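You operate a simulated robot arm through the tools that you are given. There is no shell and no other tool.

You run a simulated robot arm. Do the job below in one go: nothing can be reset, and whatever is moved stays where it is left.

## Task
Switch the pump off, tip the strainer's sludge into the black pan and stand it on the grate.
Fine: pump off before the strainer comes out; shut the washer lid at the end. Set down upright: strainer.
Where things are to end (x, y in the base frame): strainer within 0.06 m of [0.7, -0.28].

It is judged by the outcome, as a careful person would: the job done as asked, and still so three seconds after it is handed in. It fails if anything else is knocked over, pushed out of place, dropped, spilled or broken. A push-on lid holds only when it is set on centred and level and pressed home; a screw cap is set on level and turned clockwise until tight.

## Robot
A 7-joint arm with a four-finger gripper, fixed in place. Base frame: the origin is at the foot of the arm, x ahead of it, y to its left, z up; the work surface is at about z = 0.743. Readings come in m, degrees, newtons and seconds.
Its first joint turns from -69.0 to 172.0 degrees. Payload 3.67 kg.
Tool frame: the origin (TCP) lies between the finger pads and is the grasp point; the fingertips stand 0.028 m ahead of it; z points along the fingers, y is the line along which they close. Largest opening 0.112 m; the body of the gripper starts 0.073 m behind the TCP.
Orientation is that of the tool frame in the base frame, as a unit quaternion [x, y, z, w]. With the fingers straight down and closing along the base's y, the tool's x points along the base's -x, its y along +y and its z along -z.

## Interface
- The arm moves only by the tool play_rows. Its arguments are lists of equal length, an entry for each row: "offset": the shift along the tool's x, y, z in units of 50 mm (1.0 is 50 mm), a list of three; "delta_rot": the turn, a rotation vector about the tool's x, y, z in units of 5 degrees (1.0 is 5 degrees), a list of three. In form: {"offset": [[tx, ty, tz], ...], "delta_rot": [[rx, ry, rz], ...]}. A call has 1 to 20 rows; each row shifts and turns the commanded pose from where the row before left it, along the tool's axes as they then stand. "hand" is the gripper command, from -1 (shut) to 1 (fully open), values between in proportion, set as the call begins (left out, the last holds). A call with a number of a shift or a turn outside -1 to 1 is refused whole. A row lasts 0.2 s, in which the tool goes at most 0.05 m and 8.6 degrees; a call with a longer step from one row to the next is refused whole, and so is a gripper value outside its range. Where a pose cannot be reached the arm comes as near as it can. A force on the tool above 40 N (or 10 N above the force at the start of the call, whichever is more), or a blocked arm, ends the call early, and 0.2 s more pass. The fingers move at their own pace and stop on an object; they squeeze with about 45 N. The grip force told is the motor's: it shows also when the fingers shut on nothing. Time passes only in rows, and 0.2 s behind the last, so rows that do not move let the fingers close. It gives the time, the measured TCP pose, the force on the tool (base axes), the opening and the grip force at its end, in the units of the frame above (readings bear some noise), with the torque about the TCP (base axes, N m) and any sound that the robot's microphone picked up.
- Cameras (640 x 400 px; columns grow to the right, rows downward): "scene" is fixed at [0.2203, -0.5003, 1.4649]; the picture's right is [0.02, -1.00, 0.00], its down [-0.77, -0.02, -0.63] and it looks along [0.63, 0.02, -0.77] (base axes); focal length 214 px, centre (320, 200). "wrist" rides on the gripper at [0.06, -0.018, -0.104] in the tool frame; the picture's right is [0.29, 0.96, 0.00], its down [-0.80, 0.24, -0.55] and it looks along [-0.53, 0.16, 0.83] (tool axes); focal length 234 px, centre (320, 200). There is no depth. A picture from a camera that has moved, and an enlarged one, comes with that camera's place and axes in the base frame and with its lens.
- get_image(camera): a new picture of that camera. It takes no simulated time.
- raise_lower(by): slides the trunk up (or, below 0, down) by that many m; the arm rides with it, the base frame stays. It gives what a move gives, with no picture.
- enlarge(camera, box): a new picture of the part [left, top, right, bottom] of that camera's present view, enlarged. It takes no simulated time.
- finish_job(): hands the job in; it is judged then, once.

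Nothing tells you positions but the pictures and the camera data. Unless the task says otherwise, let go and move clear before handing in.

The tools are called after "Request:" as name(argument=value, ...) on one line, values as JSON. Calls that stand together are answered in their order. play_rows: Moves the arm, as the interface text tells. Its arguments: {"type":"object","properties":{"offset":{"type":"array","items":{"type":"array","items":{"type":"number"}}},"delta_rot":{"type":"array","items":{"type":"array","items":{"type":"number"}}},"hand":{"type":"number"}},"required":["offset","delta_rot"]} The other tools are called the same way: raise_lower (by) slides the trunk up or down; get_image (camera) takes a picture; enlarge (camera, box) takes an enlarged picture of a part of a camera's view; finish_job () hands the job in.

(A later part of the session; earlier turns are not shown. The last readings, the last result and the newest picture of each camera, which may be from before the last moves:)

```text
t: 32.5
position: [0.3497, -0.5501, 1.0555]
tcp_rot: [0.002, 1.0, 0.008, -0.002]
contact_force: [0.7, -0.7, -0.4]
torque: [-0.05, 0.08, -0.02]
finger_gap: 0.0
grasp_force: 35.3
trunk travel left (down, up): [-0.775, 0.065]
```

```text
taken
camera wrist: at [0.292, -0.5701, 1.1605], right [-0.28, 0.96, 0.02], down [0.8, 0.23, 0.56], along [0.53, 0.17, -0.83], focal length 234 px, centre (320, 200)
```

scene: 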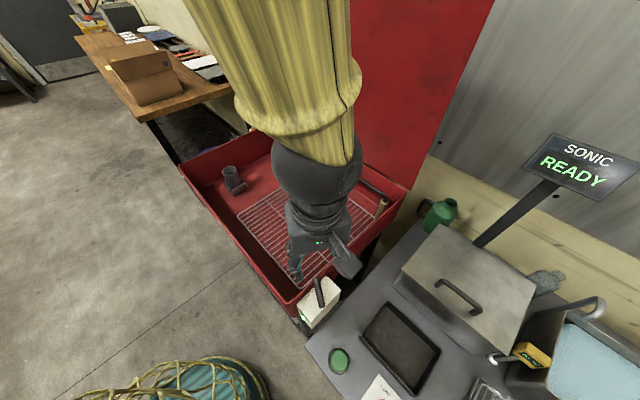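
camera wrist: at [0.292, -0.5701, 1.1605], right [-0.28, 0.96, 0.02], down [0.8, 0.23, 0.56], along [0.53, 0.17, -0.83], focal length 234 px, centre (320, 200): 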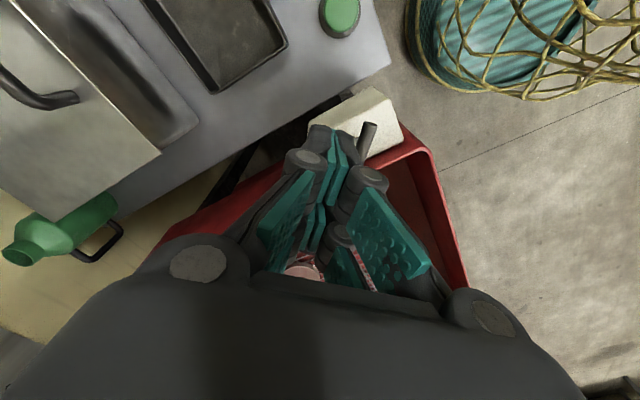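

Slightly past where I wanted but clear. I'll level the last degree and descend beside the bar's outer end.

Request:
play_rows(offset=[[0, 0, 0.85], [0, 0, 0.85], [0, 0, 0.85]], delta_rot=[[0.18, 0, 0], [0, 0, 0], [0, 0, 0]])

Request:
enlarge(camera="scene", box=[270, 240, 370, 330])

Request:
get_image(camera="wrist")

```text
t: 33.3
position: [0.3508, -0.5262, 0.9424]
tcp_rot: [0.0, 1.0, -0.013, -0.001]
contact_force: [1.4, 0.6, 0.6]
torque: [-0.07, 0.06, 0.01]
finger_gap: 0.0
grasp_force: 36.0
trunk travel left (down, up): [-0.775, 0.065]
```

```text
4.44 times, centred on (320, 285) of scene
camera zoom: at [0.2203, -0.5003, 1.4649], right [0.02, -1.0, 0.0], down [-0.77, -0.02, -0.63], along [0.63, 0.02, -0.77], focal length 953 px, centre (320, -178)
```

zoom: 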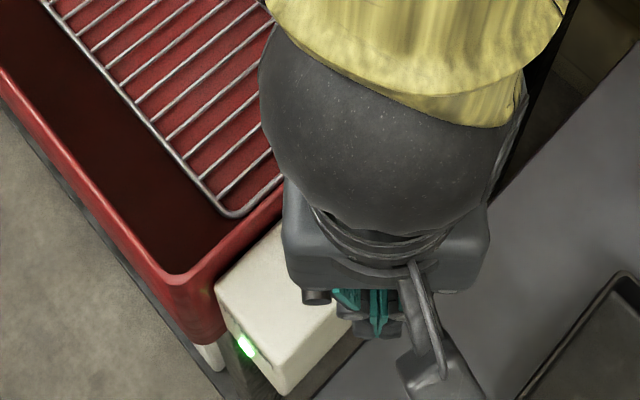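

```text
taken
camera wrist: at [0.2907, -0.5424, 1.0481], right [-0.29, 0.96, -0.02], down [0.8, 0.25, 0.55], along [0.53, 0.14, -0.84], focal length 234 px, centre (320, 200)
```

wrist: 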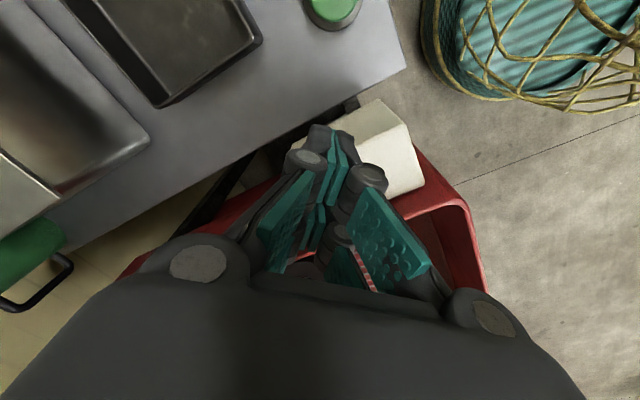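

The readings seem to lag after quick moves, so I'll let the arm settle and re-read.

Request:
play_rows(offset=[[0, 0, 0], [0, 0, 0], [0, 0, 0]], delta_rot=[[0, 0, 0], [0, 0, 0], [0, 0, 0]])

Request:
enlarge(camera="scene", box=[270, 240, 370, 330])

```text
t: 34.1
position: [0.3493, -0.5286, 0.9384]
tcp_rot: [0.001, 1.0, -0.01, -0.001]
contact_force: [-1.0, 0.2, 0.0]
torque: [-0.03, 0.01, 0.0]
finger_gap: 0.0005
grasp_force: 35.5
trunk travel left (down, up): [-0.775, 0.065]
```

```text
4.44 times, centred on (320, 285) of scene
camera zoom: at [0.2203, -0.5003, 1.4649], right [0.02, -1.0, 0.0], down [-0.77, -0.02, -0.63], along [0.63, 0.02, -0.77], focal length 953 px, centre (320, -178)
```

zoom: 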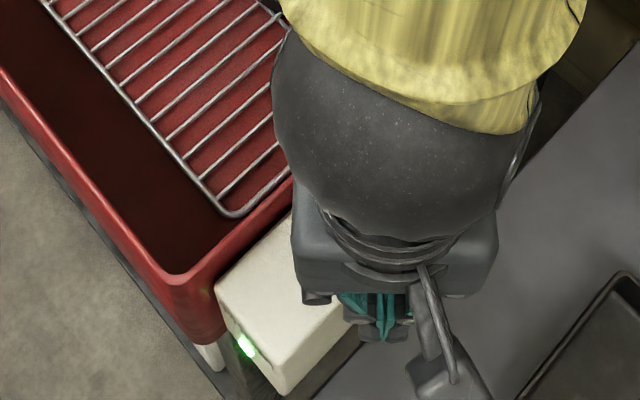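

Settled beside the bar's outer end. I'll go 10 mm lower and push it gently towards +y in small steps.

Request:
play_rows(offset=[[0, 0, 0.2], [0, 0.2, 0], [0, 0.2, 0], [0.03, 0.2, 0], [0.05, 0.2, 0], [0, 0, 0]], delta_rot=[[0, 0, 0], [0, 0, 0], [0, 0, 0], [0, 0, 0], [0, 0, 0], [0, 0, 0]])

Request:
enlarge(camera="scene", box=[270, 240, 370, 330])

Request:
get_image(camera="wrist")

```text
t: 35.1
position: [0.3447, -0.5089, 0.9283]
tcp_rot: [0.005, 1.0, -0.013, -0.002]
contact_force: [-22.2, -20.5, -3.1]
torque: [-0.33, 0.36, -0.27]
finger_gap: 0.0
grasp_force: 35.9
trunk travel left (down, up): [-0.775, 0.065]
stopped in row 4: the force on the tool passed its limit at 51 N (the readings are from after the stop); the commanded pose is now the measured one
```

```text
4.44 times, centred on (320, 285) of scene
camera zoom: at [0.2203, -0.5003, 1.4649], right [0.02, -1.0, 0.0], down [-0.77, -0.02, -0.63], along [0.63, 0.02, -0.77], focal length 953 px, centre (320, -178)
```

zoom: 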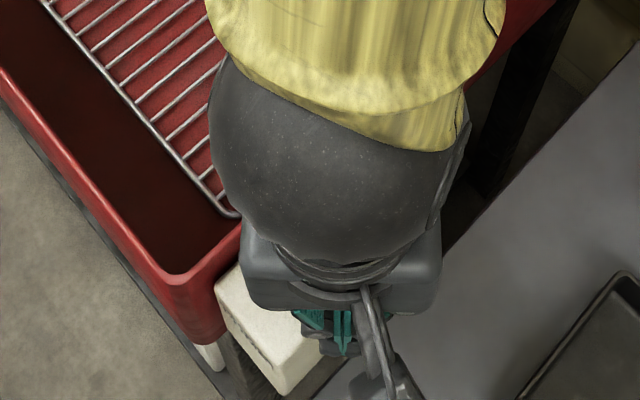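

```text
taken
camera wrist: at [0.285, -0.5249, 1.0344], right [-0.28, 0.96, -0.03], down [0.8, 0.25, 0.54], along [0.53, 0.13, -0.84], focal length 234 px, centre (320, 200)
```

wrist: 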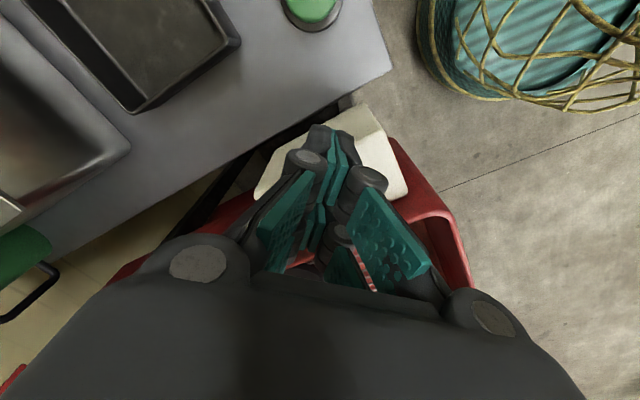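

The green lamp looks to have gone out and the push met a stop. I'll back away and look at the handle and lamp.

Request:
play_rows(offset=[[0, -0.4, 0], [0, -0.4, 0], [0, 0, -1], [0, 0, -1], [0, 0, -1], [0, 0, 0], [0, 0, 0]], delta_rot=[[0, 0, 0], [0, 0, 0], [0, 0, 0], [0, 0, 0], [0, 0, 0], [0, 0, 0], [0, 0, 0]])

Request:
enlarge(camera="scene", box=[280, 255, 360, 335])

Request:
enlarge(camera="scene", box=[300, 140, 420, 230])

Request:
get_image(camera="wrist")

```text
t: 36.7
position: [0.3457, -0.546, 1.0785]
tcp_rot: [0.004, 1.0, -0.012, 0.0]
contact_force: [0.0, 0.5, 0.5]
torque: [0.04, -0.03, 0.02]
finger_gap: 0.0
grasp_force: 36.0
trunk travel left (down, up): [-0.775, 0.065]
```

```text
5.00 times, centred on (320, 295) of scene
camera zoom: at [0.2203, -0.5003, 1.4649], right [0.02, -1.0, 0.0], down [-0.77, -0.02, -0.63], along [0.63, 0.02, -0.77], focal length 1072 px, centre (320, -275)
```

zoom: 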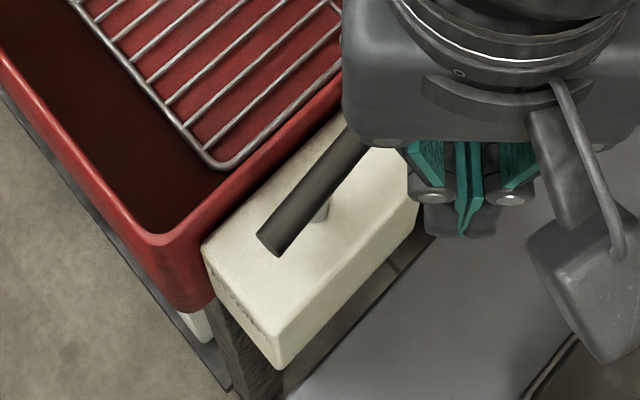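

```text
4.44 times, centred on (360, 185) of scene
camera zoom: at [0.2203, -0.5003, 1.4649], right [0.02, -1.0, 0.0], down [-0.77, -0.02, -0.63], along [0.63, 0.02, -0.77], focal length 953 px, centre (142, 267)
```

zoom: 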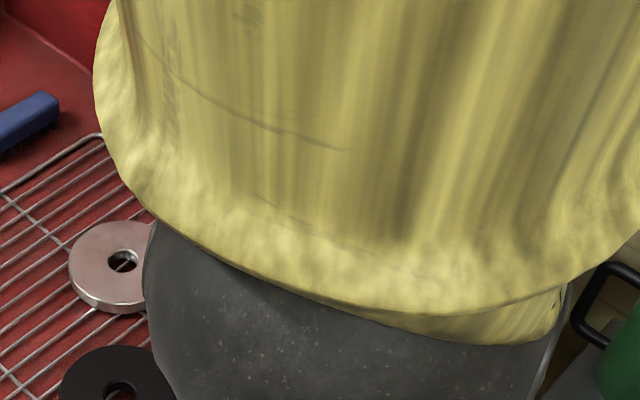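

```text
taken
camera wrist: at [0.2866, -0.5627, 1.1842], right [-0.28, 0.96, -0.02], down [0.8, 0.25, 0.55], along [0.53, 0.14, -0.84], focal length 234 px, centre (320, 200)
```

wrist: 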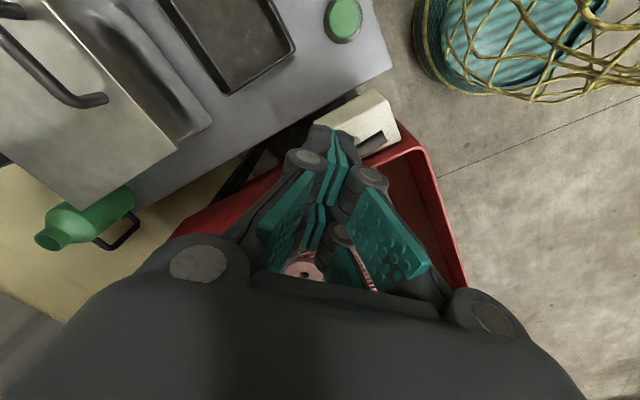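

The handle now lies along the box and the green lamp is out, so the pump is off. Next I rise and move over the tub to look at the strainer closely.

Request:
play_rows(offset=[[0, 0, -1], [0, 0, -1], [0, 0, -1], [0, 0, -0.5], [-0.664, 0.72, 0], [-0.664, 0.72, 0], [-0.664, 0.72, 0], [-0.664, 0.72, 0], [-0.664, 0.72, 0], [-0.664, 0.72, 0], [-0.664, 0.72, 0], [-0.664, 0.72, 0], [-0.664, 0.72, 0], [-0.664, 0.72, 0], [-0.664, 0.72, 0], [0, 0, 0], [0, 0, 0]], delta_rot=[[0, 0, 0], [0, 0, 0], [0, 0, 0], [0, 0, 0], [0, 0, 0], [0, 0, 0], [0, 0, 0], [0, 0, 0], [0, 0, 0], [0, 0, 0], [0, 0, 0], [0, 0, 0], [0, 0, 0], [0, 0, 0], [0, 0, 0], [0, 0, 0], [0, 0, 0]])

Request:
get_image(camera="wrist")

Request:
get_image(camera="scene")

```text
t: 40.3
position: [0.72, -0.1448, 1.2421]
tcp_rot: [0.003, 1.0, -0.015, -0.001]
contact_force: [0.9, 0.2, 0.4]
torque: [-0.02, 0.0, 0.0]
finger_gap: 0.0
grasp_force: 36.0
trunk travel left (down, up): [-0.775, 0.065]
```

```text
taken
camera wrist: at [0.6595, -0.1603, 1.3468], right [-0.28, 0.96, -0.03], down [0.8, 0.25, 0.55], along [0.53, 0.13, -0.84], focal length 234 px, centre (320, 200)
```

wrist: 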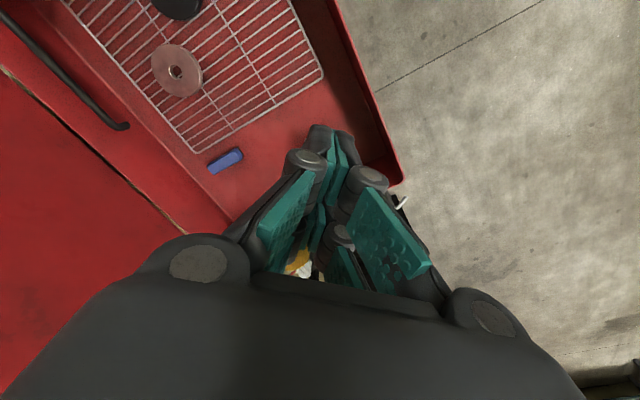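

```text
taken
```

scene: 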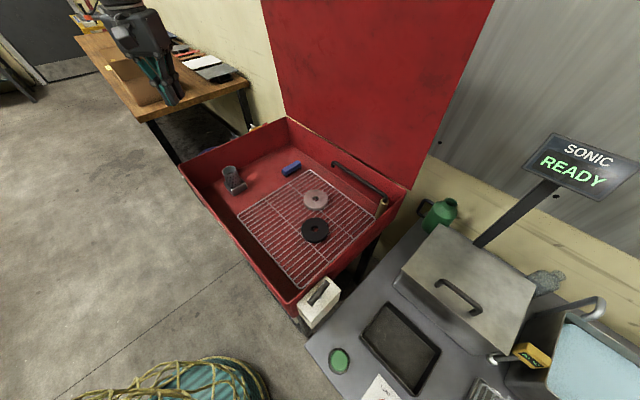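

The faucet's stream has stopped too. The fingers hide the strainer, so I'll open the hand and come a little back and down.

Request:
play_rows(offset=[[0.5, -0.6, 0.5], [0.5, -0.6, 0.5], [0, 0, 0], [0, 0, 0]], delta_rot=[[0.3, 0, 0], [0, 0, 0], [0, 0, 0], [0, 0, 0]], hand=1)

Request:
get_image(camera="wrist")

```text
t: 41.3
position: [0.6664, -0.2091, 1.1983]
tcp_rot: [0.003, 1.0, -0.026, 0.0]
contact_force: [-0.1, -0.5, -0.4]
torque: [0.01, -0.02, 0.01]
finger_gap: 0.1119
grasp_force: 0.0
trunk travel left (down, up): [-0.775, 0.065]
```

```text
taken
camera wrist: at [0.6068, -0.2218, 1.3042], right [-0.28, 0.96, -0.05], down [0.8, 0.26, 0.54], along [0.53, 0.11, -0.84], focal length 234 px, centre (320, 200)
```

wrist: 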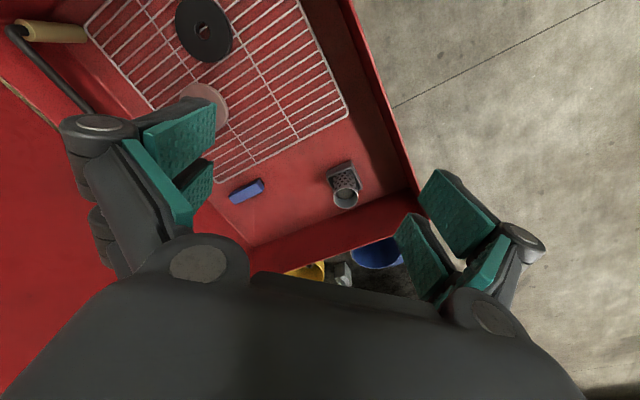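

I tilted the tool the wrong way by a few degrees; I'll correct that and enlarge the view of the strainer.

Request:
play_rows(offset=[[0, 0, 0], [0, 0, 0], [0, 0, 0]], delta_rot=[[-0.6, 0, 0], [0, 0, 0], [0, 0, 0]])

Request:
enlarge(camera="wrist", box=[280, 120, 420, 230])

Request:
enlarge(camera="scene", box=[200, 140, 280, 210])

```text
t: 42.1
position: [0.6666, -0.2073, 1.198]
tcp_rot: [0.004, 1.0, 0.0, 0.0]
contact_force: [0.0, -0.8, -0.2]
torque: [0.0, 0.01, -0.01]
finger_gap: 0.112
grasp_force: 0.0
trunk travel left (down, up): [-0.775, 0.065]
```

```text
3.64 times, centred on (350, 175) of wrist
camera zoom: at [0.6065, -0.2267, 1.3028], right [-0.28, 0.96, 0.0], down [0.8, 0.23, 0.55], along [0.53, 0.16, -0.83], focal length 852 px, centre (211, 291)
```

zoom: 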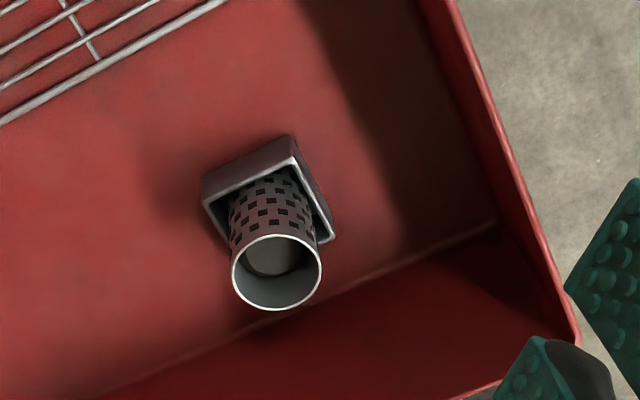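

```text
5.71 times, centred on (240, 175) of scene
camera zoom: at [0.2203, -0.5003, 1.4649], right [0.02, -1.0, 0.0], down [-0.77, -0.02, -0.63], along [0.63, 0.02, -0.77], focal length 1226 px, centre (777, 343)
```

zoom: 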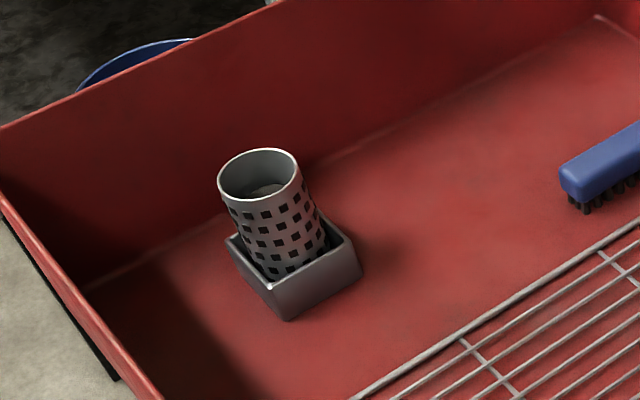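

The strainer's rim centre triangulates to (0.855, -0.111, 0.873), about 55 mm across, standing in a square socket whose top is z≈0.815. I'll turn the tool to head along the tub's length (45° left) and pitch it up so it points 30° below horizontal, which lets me tip the cup later by rolling the wrist.

Request:
play_rows(offset=[[0, 0, 0], [0, 0, 0], [0, 0, 0], [0, 0, 0], [0, 0, 0], [0, 0, 0], [0, 0, 0], [0, 0, 0], [0, 0, 0], [0, 0, 0]], delta_rot=[[0, 0, -1], [0, 0, -1], [0, 0, -1], [0, 0, -1], [0, 0, -1], [0, 0, -1], [0, 0, -1], [0, 0, -1], [0, 0, -1], [0, 0, 0]])

Request:
play_rows(offset=[[0, 0, 0], [0, 0, 0], [0, 0, 0], [0, 0, 0], [0, 0, 0], [0, 0, 0], [0, 0, 0], [0, 0, 0], [0, 0, 0], [0, 0, 0], [0, 0, 0], [0, 0, 0], [0, 0, 0], [0, 0, 0]], delta_rot=[[0, -1, 0], [0, -1, 0], [0, -1, 0], [0, -1, 0], [0, -1, 0], [0, -1, 0], [0, -1, 0], [0, -1, 0], [0, -1, 0], [0, -1, 0], [0, -1, 0], [0, -1, 0], [0, 0, 0], [0, 0, 0]])

Request:
get_image(camera="scene")

Request:
get_image(camera="wrist")

```text
t: 44.3
position: [0.6657, -0.2068, 1.1972]
tcp_rot: [-0.379, 0.925, 0.0, -0.001]
contact_force: [0.5, -0.5, -0.6]
torque: [-0.01, -0.01, 0.01]
finger_gap: 0.1121
grasp_force: 0.0
trunk travel left (down, up): [-0.775, 0.065]
```

```text
t: 47.3
position: [0.6667, -0.2093, 1.1965]
tcp_rot: [-0.329, 0.801, 0.19, 0.463]
contact_force: [-0.1, 0.3, 0.0]
torque: [0.01, -0.05, -0.01]
finger_gap: 0.1118
grasp_force: 0.1
trunk travel left (down, up): [-0.775, 0.065]
```

```text
taken
```

scene: 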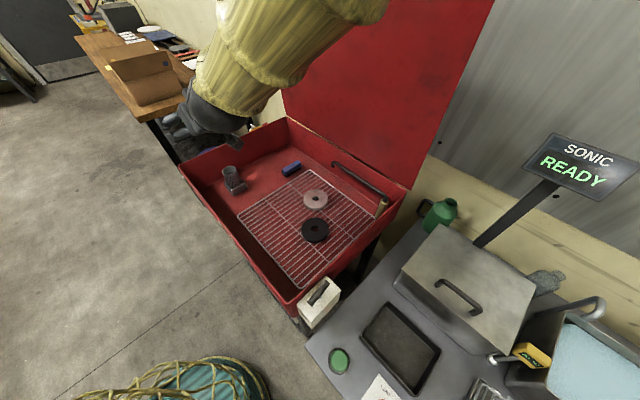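

```text
taken
camera wrist: at [0.5935, -0.3071, 1.1976], right [-0.77, 0.58, -0.25], down [-0.23, 0.11, 0.97], along [0.59, 0.81, 0.04], focal length 234 px, centre (320, 200)
```

wrist: 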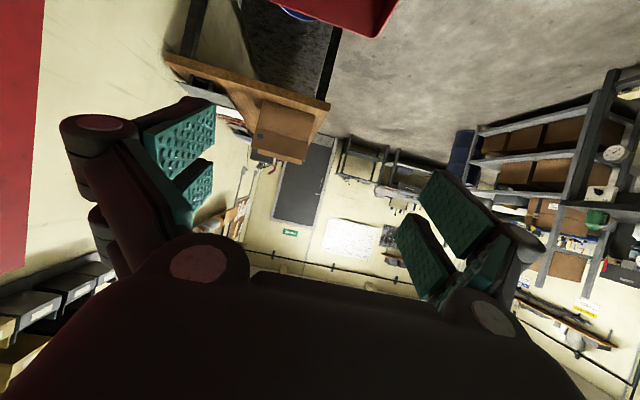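

The tool now points 30° below horizontal along the tub. I'll move to a pre-grasp point 15 cm back from the strainer along that direction.

Request:
play_rows(offset=[[0.573, -0.18, 0.571], [0.573, -0.18, 0.571], [0.573, -0.18, 0.571], [0.573, -0.18, 0.571], [0.573, -0.18, 0.571], [0.573, -0.18, 0.571], [0.573, -0.18, 0.571], [0, 0, 0], [0, 0, 0]], delta_rot=[[0, 0, 0], [0, 0, 0], [0, 0, 0], [0, 0, 0], [0, 0, 0], [0, 0, 0], [0, 0, 0], [0, 0, 0], [0, 0, 0]])

Request:
get_image(camera="scene")

Request:
get_image(camera="wrist")

```text
t: 49.3
position: [0.7638, -0.2012, 0.9215]
tcp_rot: [-0.328, 0.802, 0.19, 0.462]
contact_force: [-0.1, 0.2, -0.2]
torque: [0.03, -0.02, -0.01]
finger_gap: 0.112
grasp_force: 0.2
trunk travel left (down, up): [-0.775, 0.065]
```

```text
taken
```

scene: 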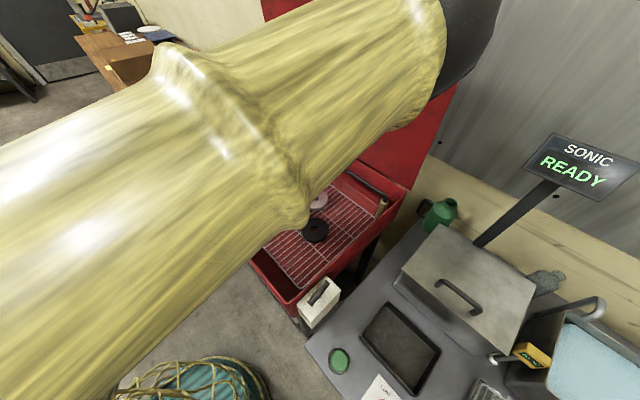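

```text
taken
camera wrist: at [0.6908, -0.2994, 0.924], right [-0.78, 0.58, -0.25], down [-0.23, 0.11, 0.97], along [0.59, 0.81, 0.04], focal length 234 px, centre (320, 200)
```

wrist: 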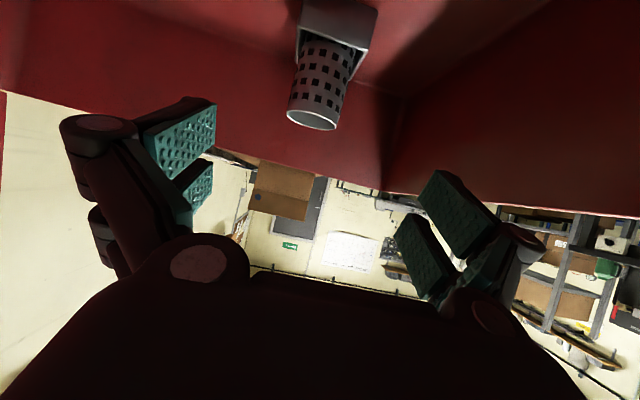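

The strainer is straight ahead in the (upside-down) wrist view. I'll enlarge to check its height and lateral alignment.

Request:
enlarge(camera="wrist", box=[260, 0, 400, 140])

```text
2.86 times, centred on (330, 70) of wrist
camera zoom: at [0.6908, -0.2994, 0.924], right [-0.78, 0.58, -0.25], down [-0.23, 0.11, 0.97], along [0.59, 0.81, 0.04], focal length 669 px, centre (291, 571)
```

zoom: 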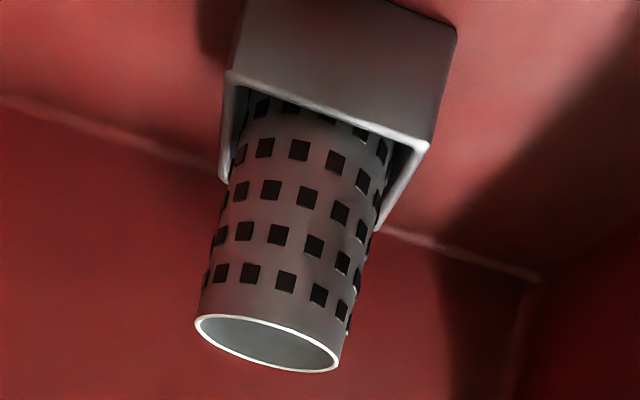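

From this side view the rim is lower than I first thought: about (0.873, -0.1015, 0.850), with the socket top near z 0.78. I'll correct the line by 12 mm down-tool and 5 mm sideways and approach halfway.

Request:
play_rows(offset=[[0.25, -0.11, 0.4], [0, 0, 0.5], [0, 0, 0.5], [0, 0, 0.4], [0, 0, 0], [0, 0, 0]], delta_rot=[[0, 0, 0], [0, 0, 0], [0, 0, 0], [0, 0, 0], [0, 0, 0], [0, 0, 0]])

Request:
get_image(camera="wrist")

```text
t: 50.7
position: [0.8182, -0.1554, 0.8669]
tcp_rot: [-0.329, 0.802, 0.189, 0.462]
contact_force: [0.2, -0.7, 0.0]
torque: [-0.02, -0.02, -0.04]
finger_gap: 0.1119
grasp_force: 0.1
trunk travel left (down, up): [-0.775, 0.065]
```

```text
taken
camera wrist: at [0.7446, -0.2536, 0.869], right [-0.78, 0.58, -0.25], down [-0.23, 0.12, 0.97], along [0.59, 0.81, 0.04], focal length 234 px, centre (320, 200)
```

wrist: 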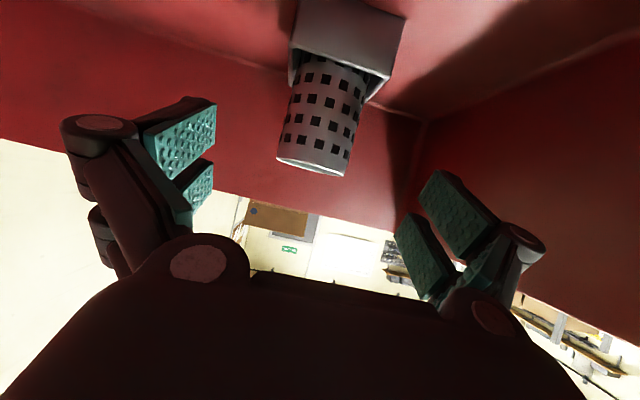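

Well aligned now; the rim reads (0.872, -0.103, 0.852). I'll advance the remaining 88 mm straight along the tool axis.

Request:
play_rows(offset=[[0, 0, 0.4], [0, 0, 0.4], [0, 0, 0.35], [0, 0, 0.3], [0, 0, 0.3], [0, 0, 0], [0, 0, 0]], delta_rot=[[0, 0, 0], [0, 0, 0], [0, 0, 0], [0, 0, 0], [0, 0, 0], [0, 0, 0], [0, 0, 0]])

Request:
get_image(camera="wrist")

```text
t: 52.3
position: [0.8724, -0.1012, 0.8235]
tcp_rot: [-0.329, 0.801, 0.19, 0.462]
contact_force: [-0.2, -0.2, -0.5]
torque: [-0.01, -0.03, -0.01]
finger_gap: 0.1117
grasp_force: 0.0
trunk travel left (down, up): [-0.775, 0.065]
```

```text
taken
camera wrist: at [0.7989, -0.2006, 0.8252], right [-0.78, 0.58, -0.25], down [-0.23, 0.12, 0.97], along [0.59, 0.81, 0.04], focal length 234 px, centre (320, 200)
```

wrist: 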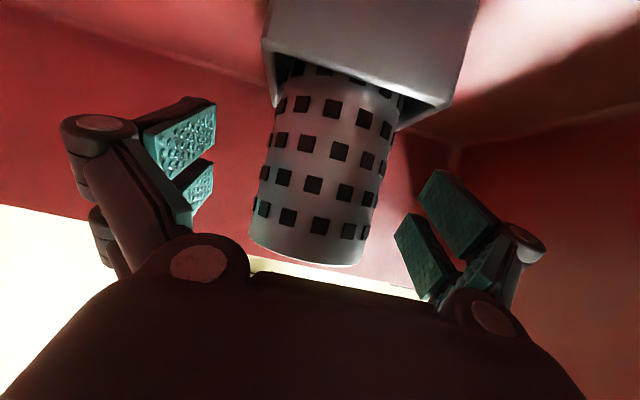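

The strainer sits centred between the open fingers. I'll close on it.

Request:
play_rows(offset=[[0, 0, 0], [0, 0, 0], [0, 0, 0], [0, 0, 0]], delta_rot=[[0, 0, 0], [0, 0, 0], [0, 0, 0], [0, 0, 0]], hand=-1)

Request:
get_image(camera="wrist")

```text
t: 53.3
position: [0.8721, -0.1036, 0.8244]
tcp_rot: [-0.329, 0.802, 0.189, 0.462]
contact_force: [0.9, -0.5, 1.1]
torque: [0.06, -0.04, 0.0]
finger_gap: 0.055
grasp_force: 45.1
trunk travel left (down, up): [-0.775, 0.065]
```

```text
taken
camera wrist: at [0.7988, -0.2009, 0.8255], right [-0.77, 0.58, -0.25], down [-0.23, 0.11, 0.97], along [0.59, 0.81, 0.04], focal length 234 px, centre (320, 200)
```

wrist: 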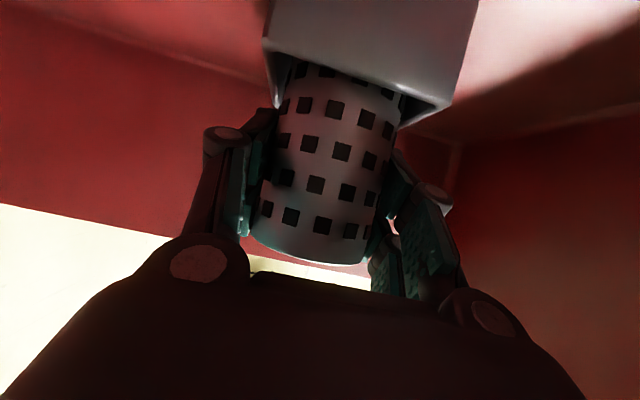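

The grip holds the 55 mm body. I'll lift straight up slowly.

Request:
play_rows(offset=[[-0.26, 0, -0.15], [-0.35, 0, -0.2], [-0.43, 0, -0.25], [-0.43, 0, -0.25], [-0.43, 0, -0.25], [0, 0, 0]], delta_rot=[[0, 0, 0], [0, 0, 0], [0, 0, 0], [0, 0, 0], [0, 0, 0], [0, 0, 0]])

Request:
get_image(camera="wrist")

```text
t: 54.7
position: [0.8706, -0.1021, 0.9324]
tcp_rot: [-0.328, 0.802, 0.189, 0.462]
contact_force: [0.3, 0.2, -1.6]
torque: [0.03, -0.01, 0.01]
finger_gap: 0.0552
grasp_force: 45.1
trunk travel left (down, up): [-0.775, 0.065]
```

```text
taken
camera wrist: at [0.798, -0.2003, 0.9336], right [-0.78, 0.58, -0.25], down [-0.22, 0.11, 0.97], along [0.59, 0.81, 0.04], focal length 234 px, centre (320, 200)
```

wrist: 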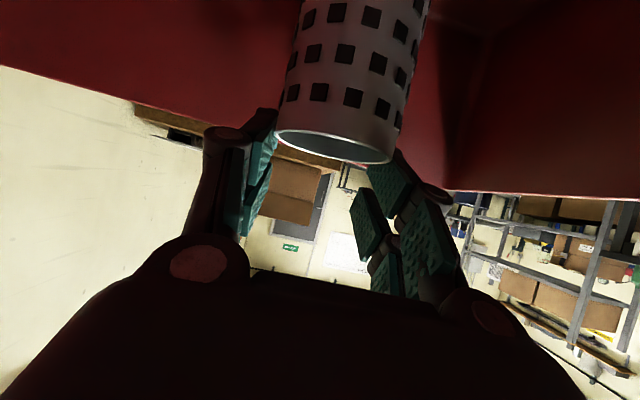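

The strainer seems to have slipped down in the grip while lifting. I'll look closely before doing anything else.

Request:
enlarge(camera="wrist", box=[200, 0, 480, 250])

Request:
get_image(camera="scene")

```text
1.60 times, centred on (340, 125) of wrist
camera zoom: at [0.798, -0.2003, 0.9336], right [-0.78, 0.58, -0.25], down [-0.22, 0.11, 0.97], along [0.59, 0.81, 0.04], focal length 375 px, centre (288, 320)
```

zoom: 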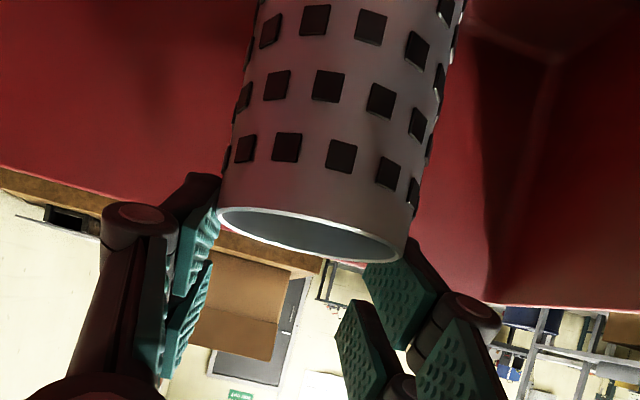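

```text
taken
```

scene: 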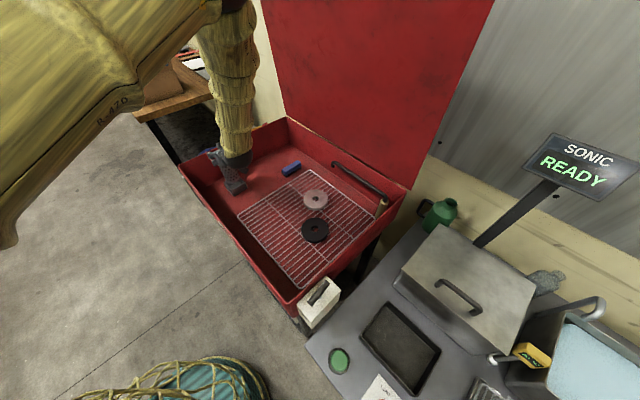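

The rim has slid down to the fingertip edges, so the hold is precarious; the strainer must have stuck briefly in its socket. I'll lower it straight back into the socket and take a lower, better grip.

Request:
play_rows(offset=[[0.15, 0, 0.087], [0.2, 0, 0.116], [0.2, 0, 0.116], [0.2, 0, 0.116], [0.15, 0, 0.087], [0, 0, 0]], delta_rot=[[0, 0, 0], [0, 0, 0], [0, 0, 0], [0, 0, 0], [0, 0, 0], [0, 0, 0]])

Request:
enlarge(camera="wrist", box=[200, 0, 480, 250])

```text
t: 56.1
position: [0.8697, -0.101, 0.88]
tcp_rot: [-0.33, 0.802, 0.19, 0.461]
contact_force: [3.9, 4.0, -0.5]
torque: [0.44, -0.32, 0.03]
finger_gap: 0.0552
grasp_force: 44.8
trunk travel left (down, up): [-0.775, 0.065]
```

```text
1.60 times, centred on (340, 125) of wrist
camera zoom: at [0.7981, -0.2007, 0.8818], right [-0.78, 0.58, -0.25], down [-0.23, 0.11, 0.97], along [0.59, 0.81, 0.04], focal length 375 px, centre (288, 320)
```

zoom: 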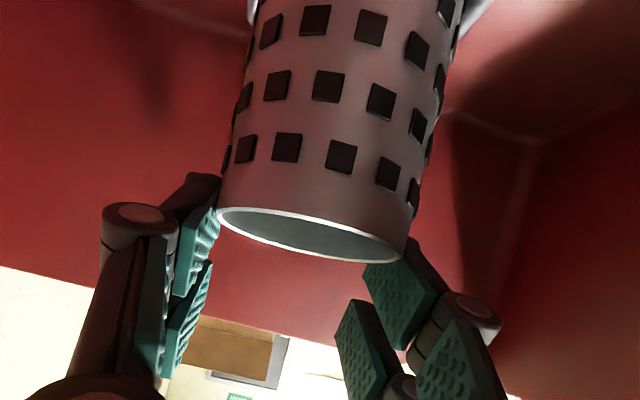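

It stayed put in the fingers while lowering. A little further down to seat it fully.

Request:
play_rows(offset=[[0.09, 0, 0.05], [0.09, 0, 0.05], [0, 0, 0]], delta_rot=[[0, 0, 0], [0, 0, 0], [0, 0, 0]])

Request:
get_image(camera="wrist")

```text
t: 56.9
position: [0.8714, -0.1027, 0.8723]
tcp_rot: [-0.328, 0.801, 0.188, 0.465]
contact_force: [6.7, 3.6, 11.9]
torque: [0.27, -0.34, 0.07]
finger_gap: 0.0554
grasp_force: 44.9
trunk travel left (down, up): [-0.775, 0.065]
```

```text
taken
camera wrist: at [0.7983, -0.2012, 0.8741], right [-0.77, 0.58, -0.25], down [-0.23, 0.11, 0.97], along [0.59, 0.81, 0.04], focal length 234 px, centre (320, 200)
```

wrist: 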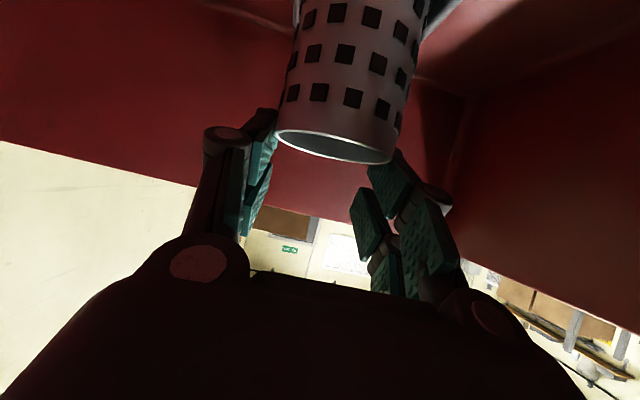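

It's seated again (12 N reaction). I'll open slightly, slide down around the body and re-grip lower.

Request:
play_rows(offset=[[0, 0, 0], [0, 0, 0], [0.2, 0, 0.116], [0.25, 0, 0.144], [0.25, 0, 0.144], [0.25, 0, 0.144], [0.1, 0, 0.057], [0, 0, 0], [0, 0, 0]], delta_rot=[[0, 0, 0], [0, 0, 0], [0, 0, 0], [0, 0, 0], [0, 0, 0], [0, 0, 0], [0, 0, 0], [0, 0, 0], [0, 0, 0]], hand=0.4)

Request:
get_image(camera="wrist")

```text
t: 58.9
position: [0.872, -0.1028, 0.8107]
tcp_rot: [-0.328, 0.802, 0.189, 0.462]
contact_force: [-0.2, 0.0, 0.2]
torque: [-0.01, -0.01, -0.04]
finger_gap: 0.0784
grasp_force: 0.1
trunk travel left (down, up): [-0.775, 0.065]
```

```text
taken
camera wrist: at [0.798, -0.2009, 0.8121], right [-0.78, 0.58, -0.25], down [-0.23, 0.12, 0.97], along [0.59, 0.81, 0.04], focal length 234 px, centre (320, 200)
```

wrist: 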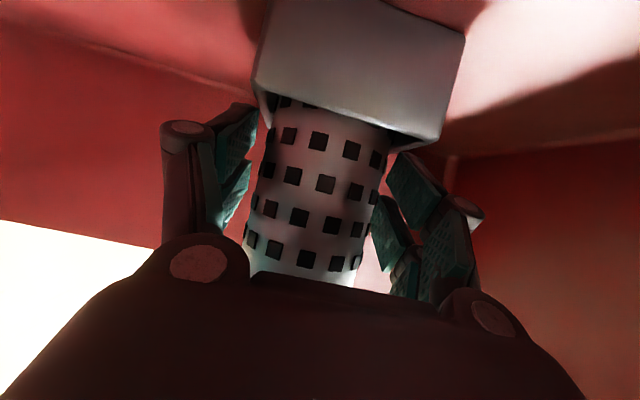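

Good position, with the strainer standing in its socket. Closing again.

Request:
play_rows(offset=[[0, 0, 0], [0, 0, 0], [0, 0, 0], [0, 0, 0], [0, 0, 0]], delta_rot=[[0, 0, 0], [0, 0, 0], [0, 0, 0], [0, 0, 0], [0, 0, 0]], hand=-1)

Request:
play_rows(offset=[[-0.087, 0, -0.05], [-0.087, 0, -0.05], [-0.087, 0, -0.05], [0, 0, 0]], delta_rot=[[0, 0, 0], [0, 0, 0], [0, 0, 0], [0, 0, 0]])

Request:
get_image(camera="wrist")

```text
t: 60.1
position: [0.8715, -0.1043, 0.8108]
tcp_rot: [-0.328, 0.801, 0.19, 0.463]
contact_force: [8.7, -11.1, 2.8]
torque: [-1.07, -0.81, -0.34]
finger_gap: 0.072
grasp_force: 45.2
trunk travel left (down, up): [-0.775, 0.065]
```

```text
t: 60.7
position: [0.871, -0.1035, 0.8111]
tcp_rot: [-0.329, 0.804, 0.19, 0.457]
contact_force: [23.3, 2.1, -26.4]
torque: [0.96, -0.48, -0.08]
finger_gap: 0.0718
grasp_force: 44.8
trunk travel left (down, up): [-0.775, 0.065]
stopped in row 2: the force on the tool passed its limit at 44 N (the readings are from after the stop); the commanded pose is now the measured one
```

```text
taken
camera wrist: at [0.799, -0.2023, 0.8138], right [-0.78, 0.58, -0.24], down [-0.22, 0.12, 0.97], along [0.59, 0.81, 0.03], focal length 234 px, centre (320, 200)
```

wrist: 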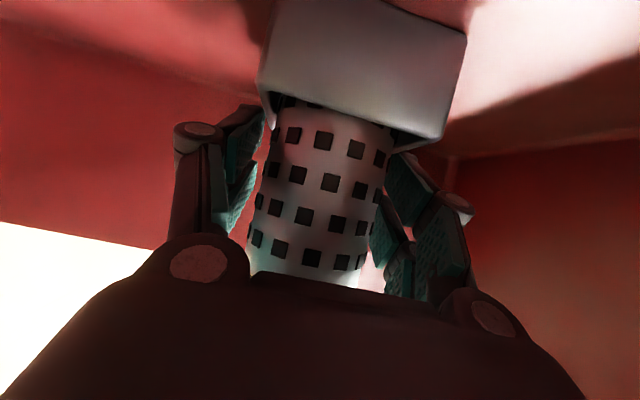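

The gap reads 72 mm, so this time the fingertips closed on the socket box, not the strainer. I'll open, rise about 17 mm, and close on the cup body just above the socket.

Request:
play_rows(offset=[[0, 0, 0], [0, 0, 0], [-0.15, 0, -0.087], [-0.17, 0, -0.1], [0, 0, 0], [0, 0, 0]], delta_rot=[[0, 0, 0], [0, 0, 0], [0, 0, 0], [0, 0, 0], [0, 0, 0], [0, 0, 0]], hand=0.5)

Request:
get_image(camera="wrist")

```text
t: 62.1
position: [0.871, -0.1038, 0.8346]
tcp_rot: [-0.329, 0.803, 0.188, 0.46]
contact_force: [0.3, -0.5, -0.1]
torque: [0.01, 0.0, -0.02]
finger_gap: 0.0839
grasp_force: 0.1
trunk travel left (down, up): [-0.775, 0.065]
```

```text
taken
camera wrist: at [0.7965, -0.2025, 0.8363], right [-0.78, 0.58, -0.25], down [-0.22, 0.12, 0.97], along [0.59, 0.81, 0.04], focal length 234 px, centre (320, 200)
```

wrist: 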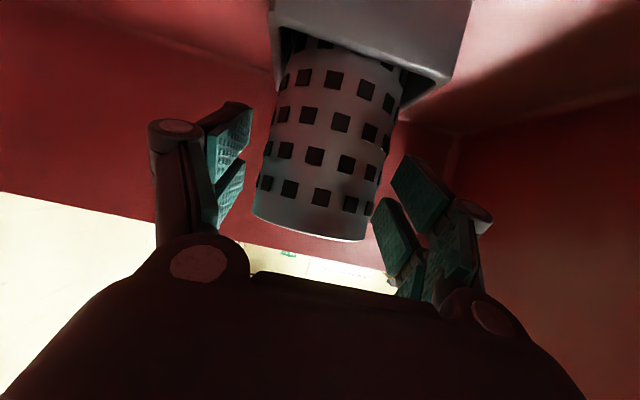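

A touch high; I'll go down 10 mm to the first grasp height, close, and lift very slowly this time.

Request:
play_rows(offset=[[0.1, 0, 0.055], [0.08, 0, 0.05], [0, 0, 0], [0, 0, 0]], delta_rot=[[0, 0, 0], [0, 0, 0], [0, 0, 0], [0, 0, 0]])

Request:
play_rows(offset=[[0, 0, 0], [0, 0, 0], [0, 0, 0], [0, 0, 0], [0, 0, 0]], delta_rot=[[0, 0, 0], [0, 0, 0], [0, 0, 0], [0, 0, 0], [0, 0, 0]], hand=-1)

Request:
play_rows(offset=[[-0.07, 0, -0.04], [-0.07, 0, -0.04], [-0.07, 0, -0.04], [0, 0, 0]], delta_rot=[[0, 0, 0], [0, 0, 0], [0, 0, 0], [0, 0, 0]])

Request:
get_image(camera="wrist")

```text
t: 63.1
position: [0.8693, -0.104, 0.8247]
tcp_rot: [-0.329, 0.803, 0.189, 0.46]
contact_force: [-0.9, -1.1, -0.6]
torque: [0.03, -0.03, 0.0]
finger_gap: 0.0841
grasp_force: 0.1
trunk travel left (down, up): [-0.775, 0.065]
```

```text
t: 64.3
position: [0.8695, -0.103, 0.8246]
tcp_rot: [-0.329, 0.803, 0.189, 0.459]
contact_force: [0.1, -0.1, 1.3]
torque: [-0.16, -0.08, 0.01]
finger_gap: 0.055
grasp_force: 44.6
trunk travel left (down, up): [-0.775, 0.065]
```

```text
t: 65.3
position: [0.8677, -0.1049, 0.8359]
tcp_rot: [-0.329, 0.803, 0.189, 0.459]
contact_force: [2.6, 2.3, -2.9]
torque: [0.18, -0.23, 0.01]
finger_gap: 0.0553
grasp_force: 45.1
trunk travel left (down, up): [-0.775, 0.065]
```

```text
taken
camera wrist: at [0.7958, -0.2022, 0.8379], right [-0.78, 0.58, -0.25], down [-0.22, 0.12, 0.97], along [0.59, 0.81, 0.04], focal length 234 px, centre (320, 200)
```

wrist: 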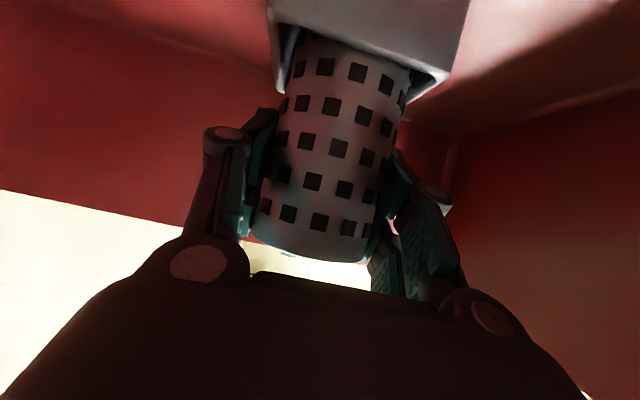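

It is rising with the gripper this time. Continuing slowly.

Request:
play_rows(offset=[[-0.08, 0, -0.046], [-0.08, 0, -0.046], [-0.08, 0, -0.046], [-0.08, 0, -0.046], [-0.08, 0, -0.046], [-0.08, 0, -0.046], [0, 0, 0]], delta_rot=[[0, 0, 0], [0, 0, 0], [0, 0, 0], [0, 0, 0], [0, 0, 0], [0, 0, 0], [0, 0, 0]])

Request:
get_image(camera="wrist")

```text
t: 66.9
position: [0.8674, -0.1029, 0.8625]
tcp_rot: [-0.329, 0.803, 0.19, 0.46]
contact_force: [0.0, -0.3, -1.2]
torque: [0.01, -0.02, -0.01]
finger_gap: 0.0548
grasp_force: 44.7
trunk travel left (down, up): [-0.775, 0.065]
```

```text
taken
camera wrist: at [0.7956, -0.2014, 0.8652], right [-0.78, 0.58, -0.25], down [-0.22, 0.12, 0.97], along [0.59, 0.81, 0.04], focal length 234 px, centre (320, 200)
```

wrist: 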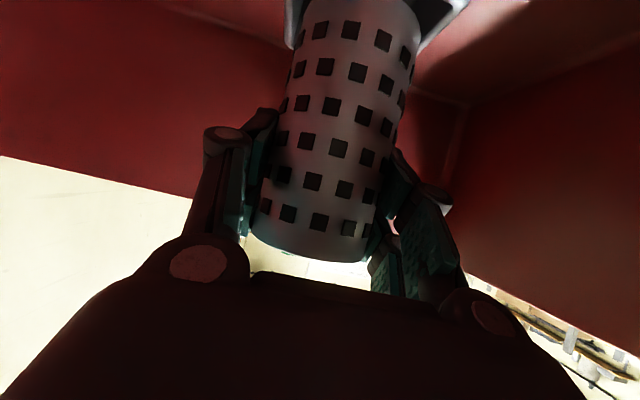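

Holding well with about 1 N hanging weight. Continue lifting.

Request:
play_rows(offset=[[-0.1, 0, -0.058], [-0.13, 0, -0.075], [-0.15, 0, -0.087], [-0.15, 0, -0.087], [-0.15, 0, -0.087], [-0.15, 0, -0.087], [-0.15, 0, -0.087], [-0.15, 0, -0.087], [0, 0, 0]], delta_rot=[[0, 0, 0], [0, 0, 0], [0, 0, 0], [0, 0, 0], [0, 0, 0], [0, 0, 0], [0, 0, 0], [0, 0, 0], [0, 0, 0]])

Request:
get_image(camera="wrist")

Request:
get_image(camera="scene")

```text
t: 68.9
position: [0.8693, -0.1029, 0.929]
tcp_rot: [-0.329, 0.804, 0.188, 0.459]
contact_force: [0.1, -0.3, -2.2]
torque: [0.0, -0.03, 0.02]
finger_gap: 0.0554
grasp_force: 45.3
trunk travel left (down, up): [-0.775, 0.065]
```

```text
taken
camera wrist: at [0.7969, -0.2022, 0.9312], right [-0.78, 0.58, -0.25], down [-0.22, 0.12, 0.97], along [0.59, 0.81, 0.04], focal length 234 px, centre (320, 200)
```

wrist: 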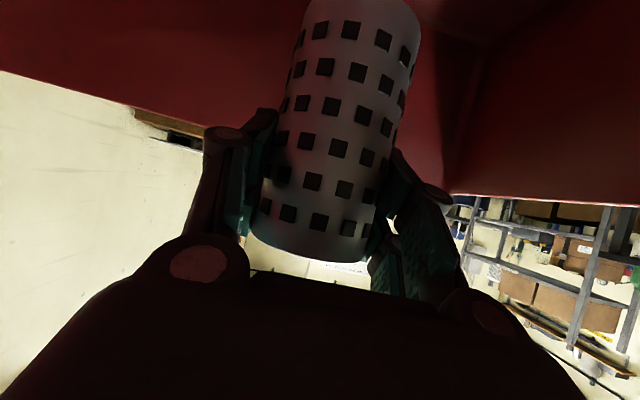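

```text
taken
```

scene: 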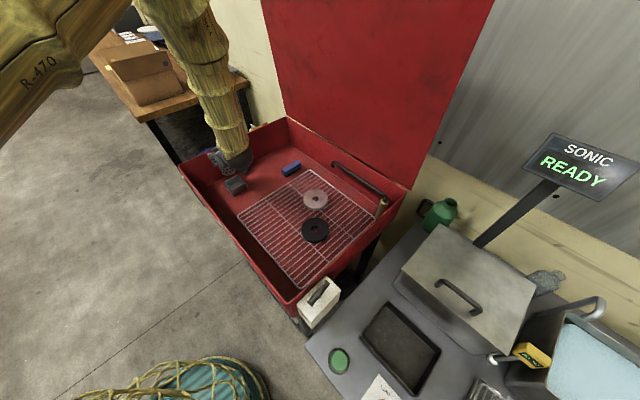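

The strainer is out and held firmly, about 12 cm tall. I'll raise it above the tub rim, then draw it back over the tub's middle.

Request:
play_rows(offset=[[-0.3, 0, -0.173], [-0.433, 0, -0.25], [-0.433, 0, -0.25], [-0.433, 0, -0.25], [-0.433, 0, -0.25], [-0.433, 0, -0.25], [-0.433, 0, -0.25], [-0.3, 0, -0.173], [0, 0, 0], [0.3, 0.065, -0.5], [0.394, 0.087, -0.684], [0.394, 0.087, -0.684], [0.394, 0.087, -0.684], [0.394, 0.087, -0.684], [0.394, 0.087, -0.684], [0.394, 0.087, -0.684], [0.394, 0.087, -0.684], [0, 0, 0]], delta_rot=[[0, 0, 0], [0, 0, 0], [0, 0, 0], [0, 0, 0], [0, 0, 0], [0, 0, 0], [0, 0, 0], [0, 0, 0], [0, 0, 0], [0, 0, 0], [0, 0, 0], [0, 0, 0], [0, 0, 0], [0, 0, 0], [0, 0, 0], [0, 0, 0], [0, 0, 0], [0, 0, 0]])

Request:
get_image(camera="wrist")

Request:
get_image(camera="scene")

```text
t: 72.7
position: [0.6316, -0.292, 1.1133]
tcp_rot: [-0.329, 0.803, 0.188, 0.46]
contact_force: [-0.2, 0.3, -1.3]
torque: [0.0, 0.03, 0.01]
finger_gap: 0.0552
grasp_force: 44.9
trunk travel left (down, up): [-0.775, 0.065]
```

```text
taken
camera wrist: at [0.5583, -0.3901, 1.1156], right [-0.78, 0.58, -0.25], down [-0.22, 0.12, 0.97], along [0.59, 0.81, 0.04], focal length 234 px, centre (320, 200)
```

wrist: 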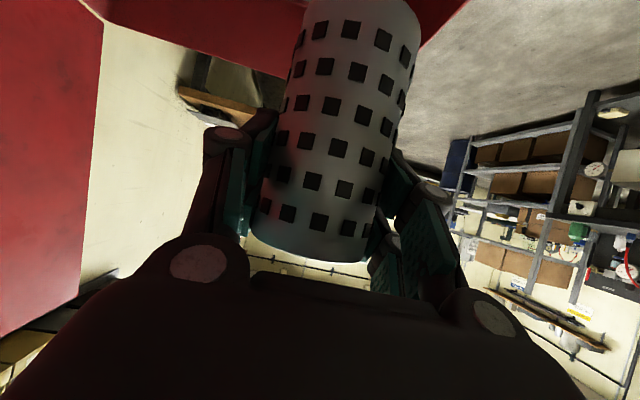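

```text
taken
```

scene: 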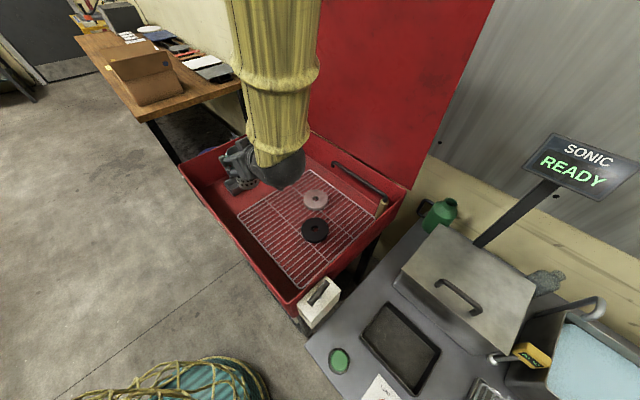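

Stable. Now I'll swing the heading clockwise about the vertical, keeping the strainer upright.

Request:
play_rows(offset=[[0, 0, 0], [0, 0, 0], [0, 0, 0], [0, 0, 0], [0, 0, 0], [0, 0, 0], [0, 0, 0], [0, 0, 0], [0, 0, 0], [0, 0, 0], [0, 0, 0], [0, 0, 0], [0, 0, 0]], delta_rot=[[0.5, 0, 0.29], [0.867, 0, 0.5], [0.867, 0, 0.5], [0.867, 0, 0.5], [0.867, 0, 0.5], [0.867, 0, 0.5], [0.867, 0, 0.5], [0.867, 0, 0.5], [0.867, 0, 0.5], [0.867, 0, 0.5], [0.867, 0, 0.5], [0.867, 0, 0.5], [0, 0, 0]])

Request:
get_image(camera="scene")

```text
t: 75.5
position: [0.6299, -0.2938, 1.116]
tcp_rot: [0.1, 0.861, -0.061, 0.494]
contact_force: [0.2, 0.0, -1.6]
torque: [0.0, -0.01, 0.01]
finger_gap: 0.0551
grasp_force: 44.9
trunk travel left (down, up): [-0.775, 0.065]
```

```text
taken
```

scene: 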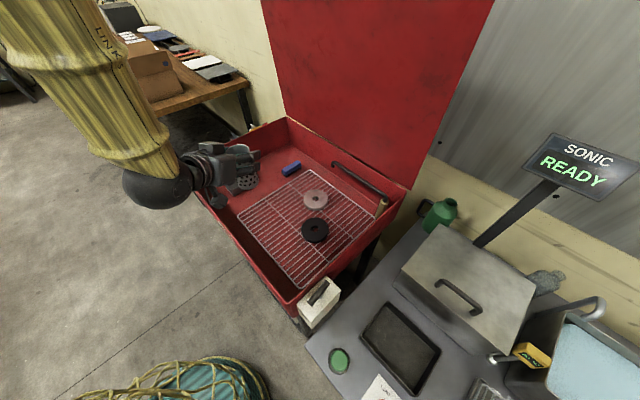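

Heading is now -14°. I'll continue the swing to about -70°.

Request:
play_rows(offset=[[0, 0, 0], [0, 0, 0], [0, 0, 0], [0, 0, 0], [0, 0, 0], [0, 0, 0], [0, 0, 0], [0, 0, 0], [0, 0, 0], [0, 0, 0], [0, 0, 0], [0, 0, 0], [0, 0, 0]], delta_rot=[[0.5, 0, 0.29], [0.867, 0, 0.5], [0.867, 0, 0.5], [0.867, 0, 0.5], [0.867, 0, 0.5], [0.867, 0, 0.5], [0.867, 0, 0.5], [0.867, 0, 0.5], [0.867, 0, 0.5], [0.867, 0, 0.5], [0.867, 0, 0.5], [0.5, 0, 0.29], [0, 0, 0]])

Request:
get_image(camera="scene")

Request:
get_image(camera="wrist")

```text
t: 78.3
position: [0.6301, -0.2928, 1.1161]
tcp_rot: [0.489, 0.714, -0.287, 0.411]
contact_force: [-0.5, 0.9, -1.0]
torque: [0.0, 0.0, -0.02]
finger_gap: 0.0553
grasp_force: 44.9
trunk travel left (down, up): [-0.775, 0.065]
```

```text
taken
```

scene: 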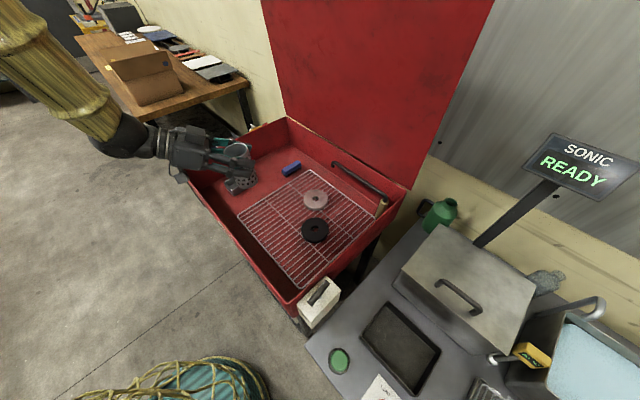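

```text
taken
camera wrist: at [0.5703, -0.188, 1.1173], right [0.84, 0.48, -0.26], down [0.2, 0.17, 0.97], along [0.5, -0.86, 0.04], focal length 234 px, centre (320, 200)
```

wrist: 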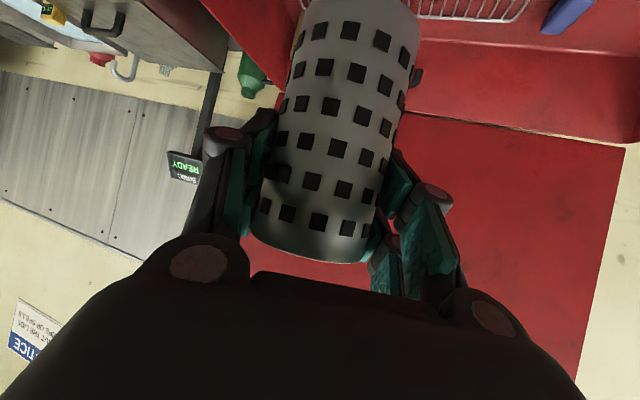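

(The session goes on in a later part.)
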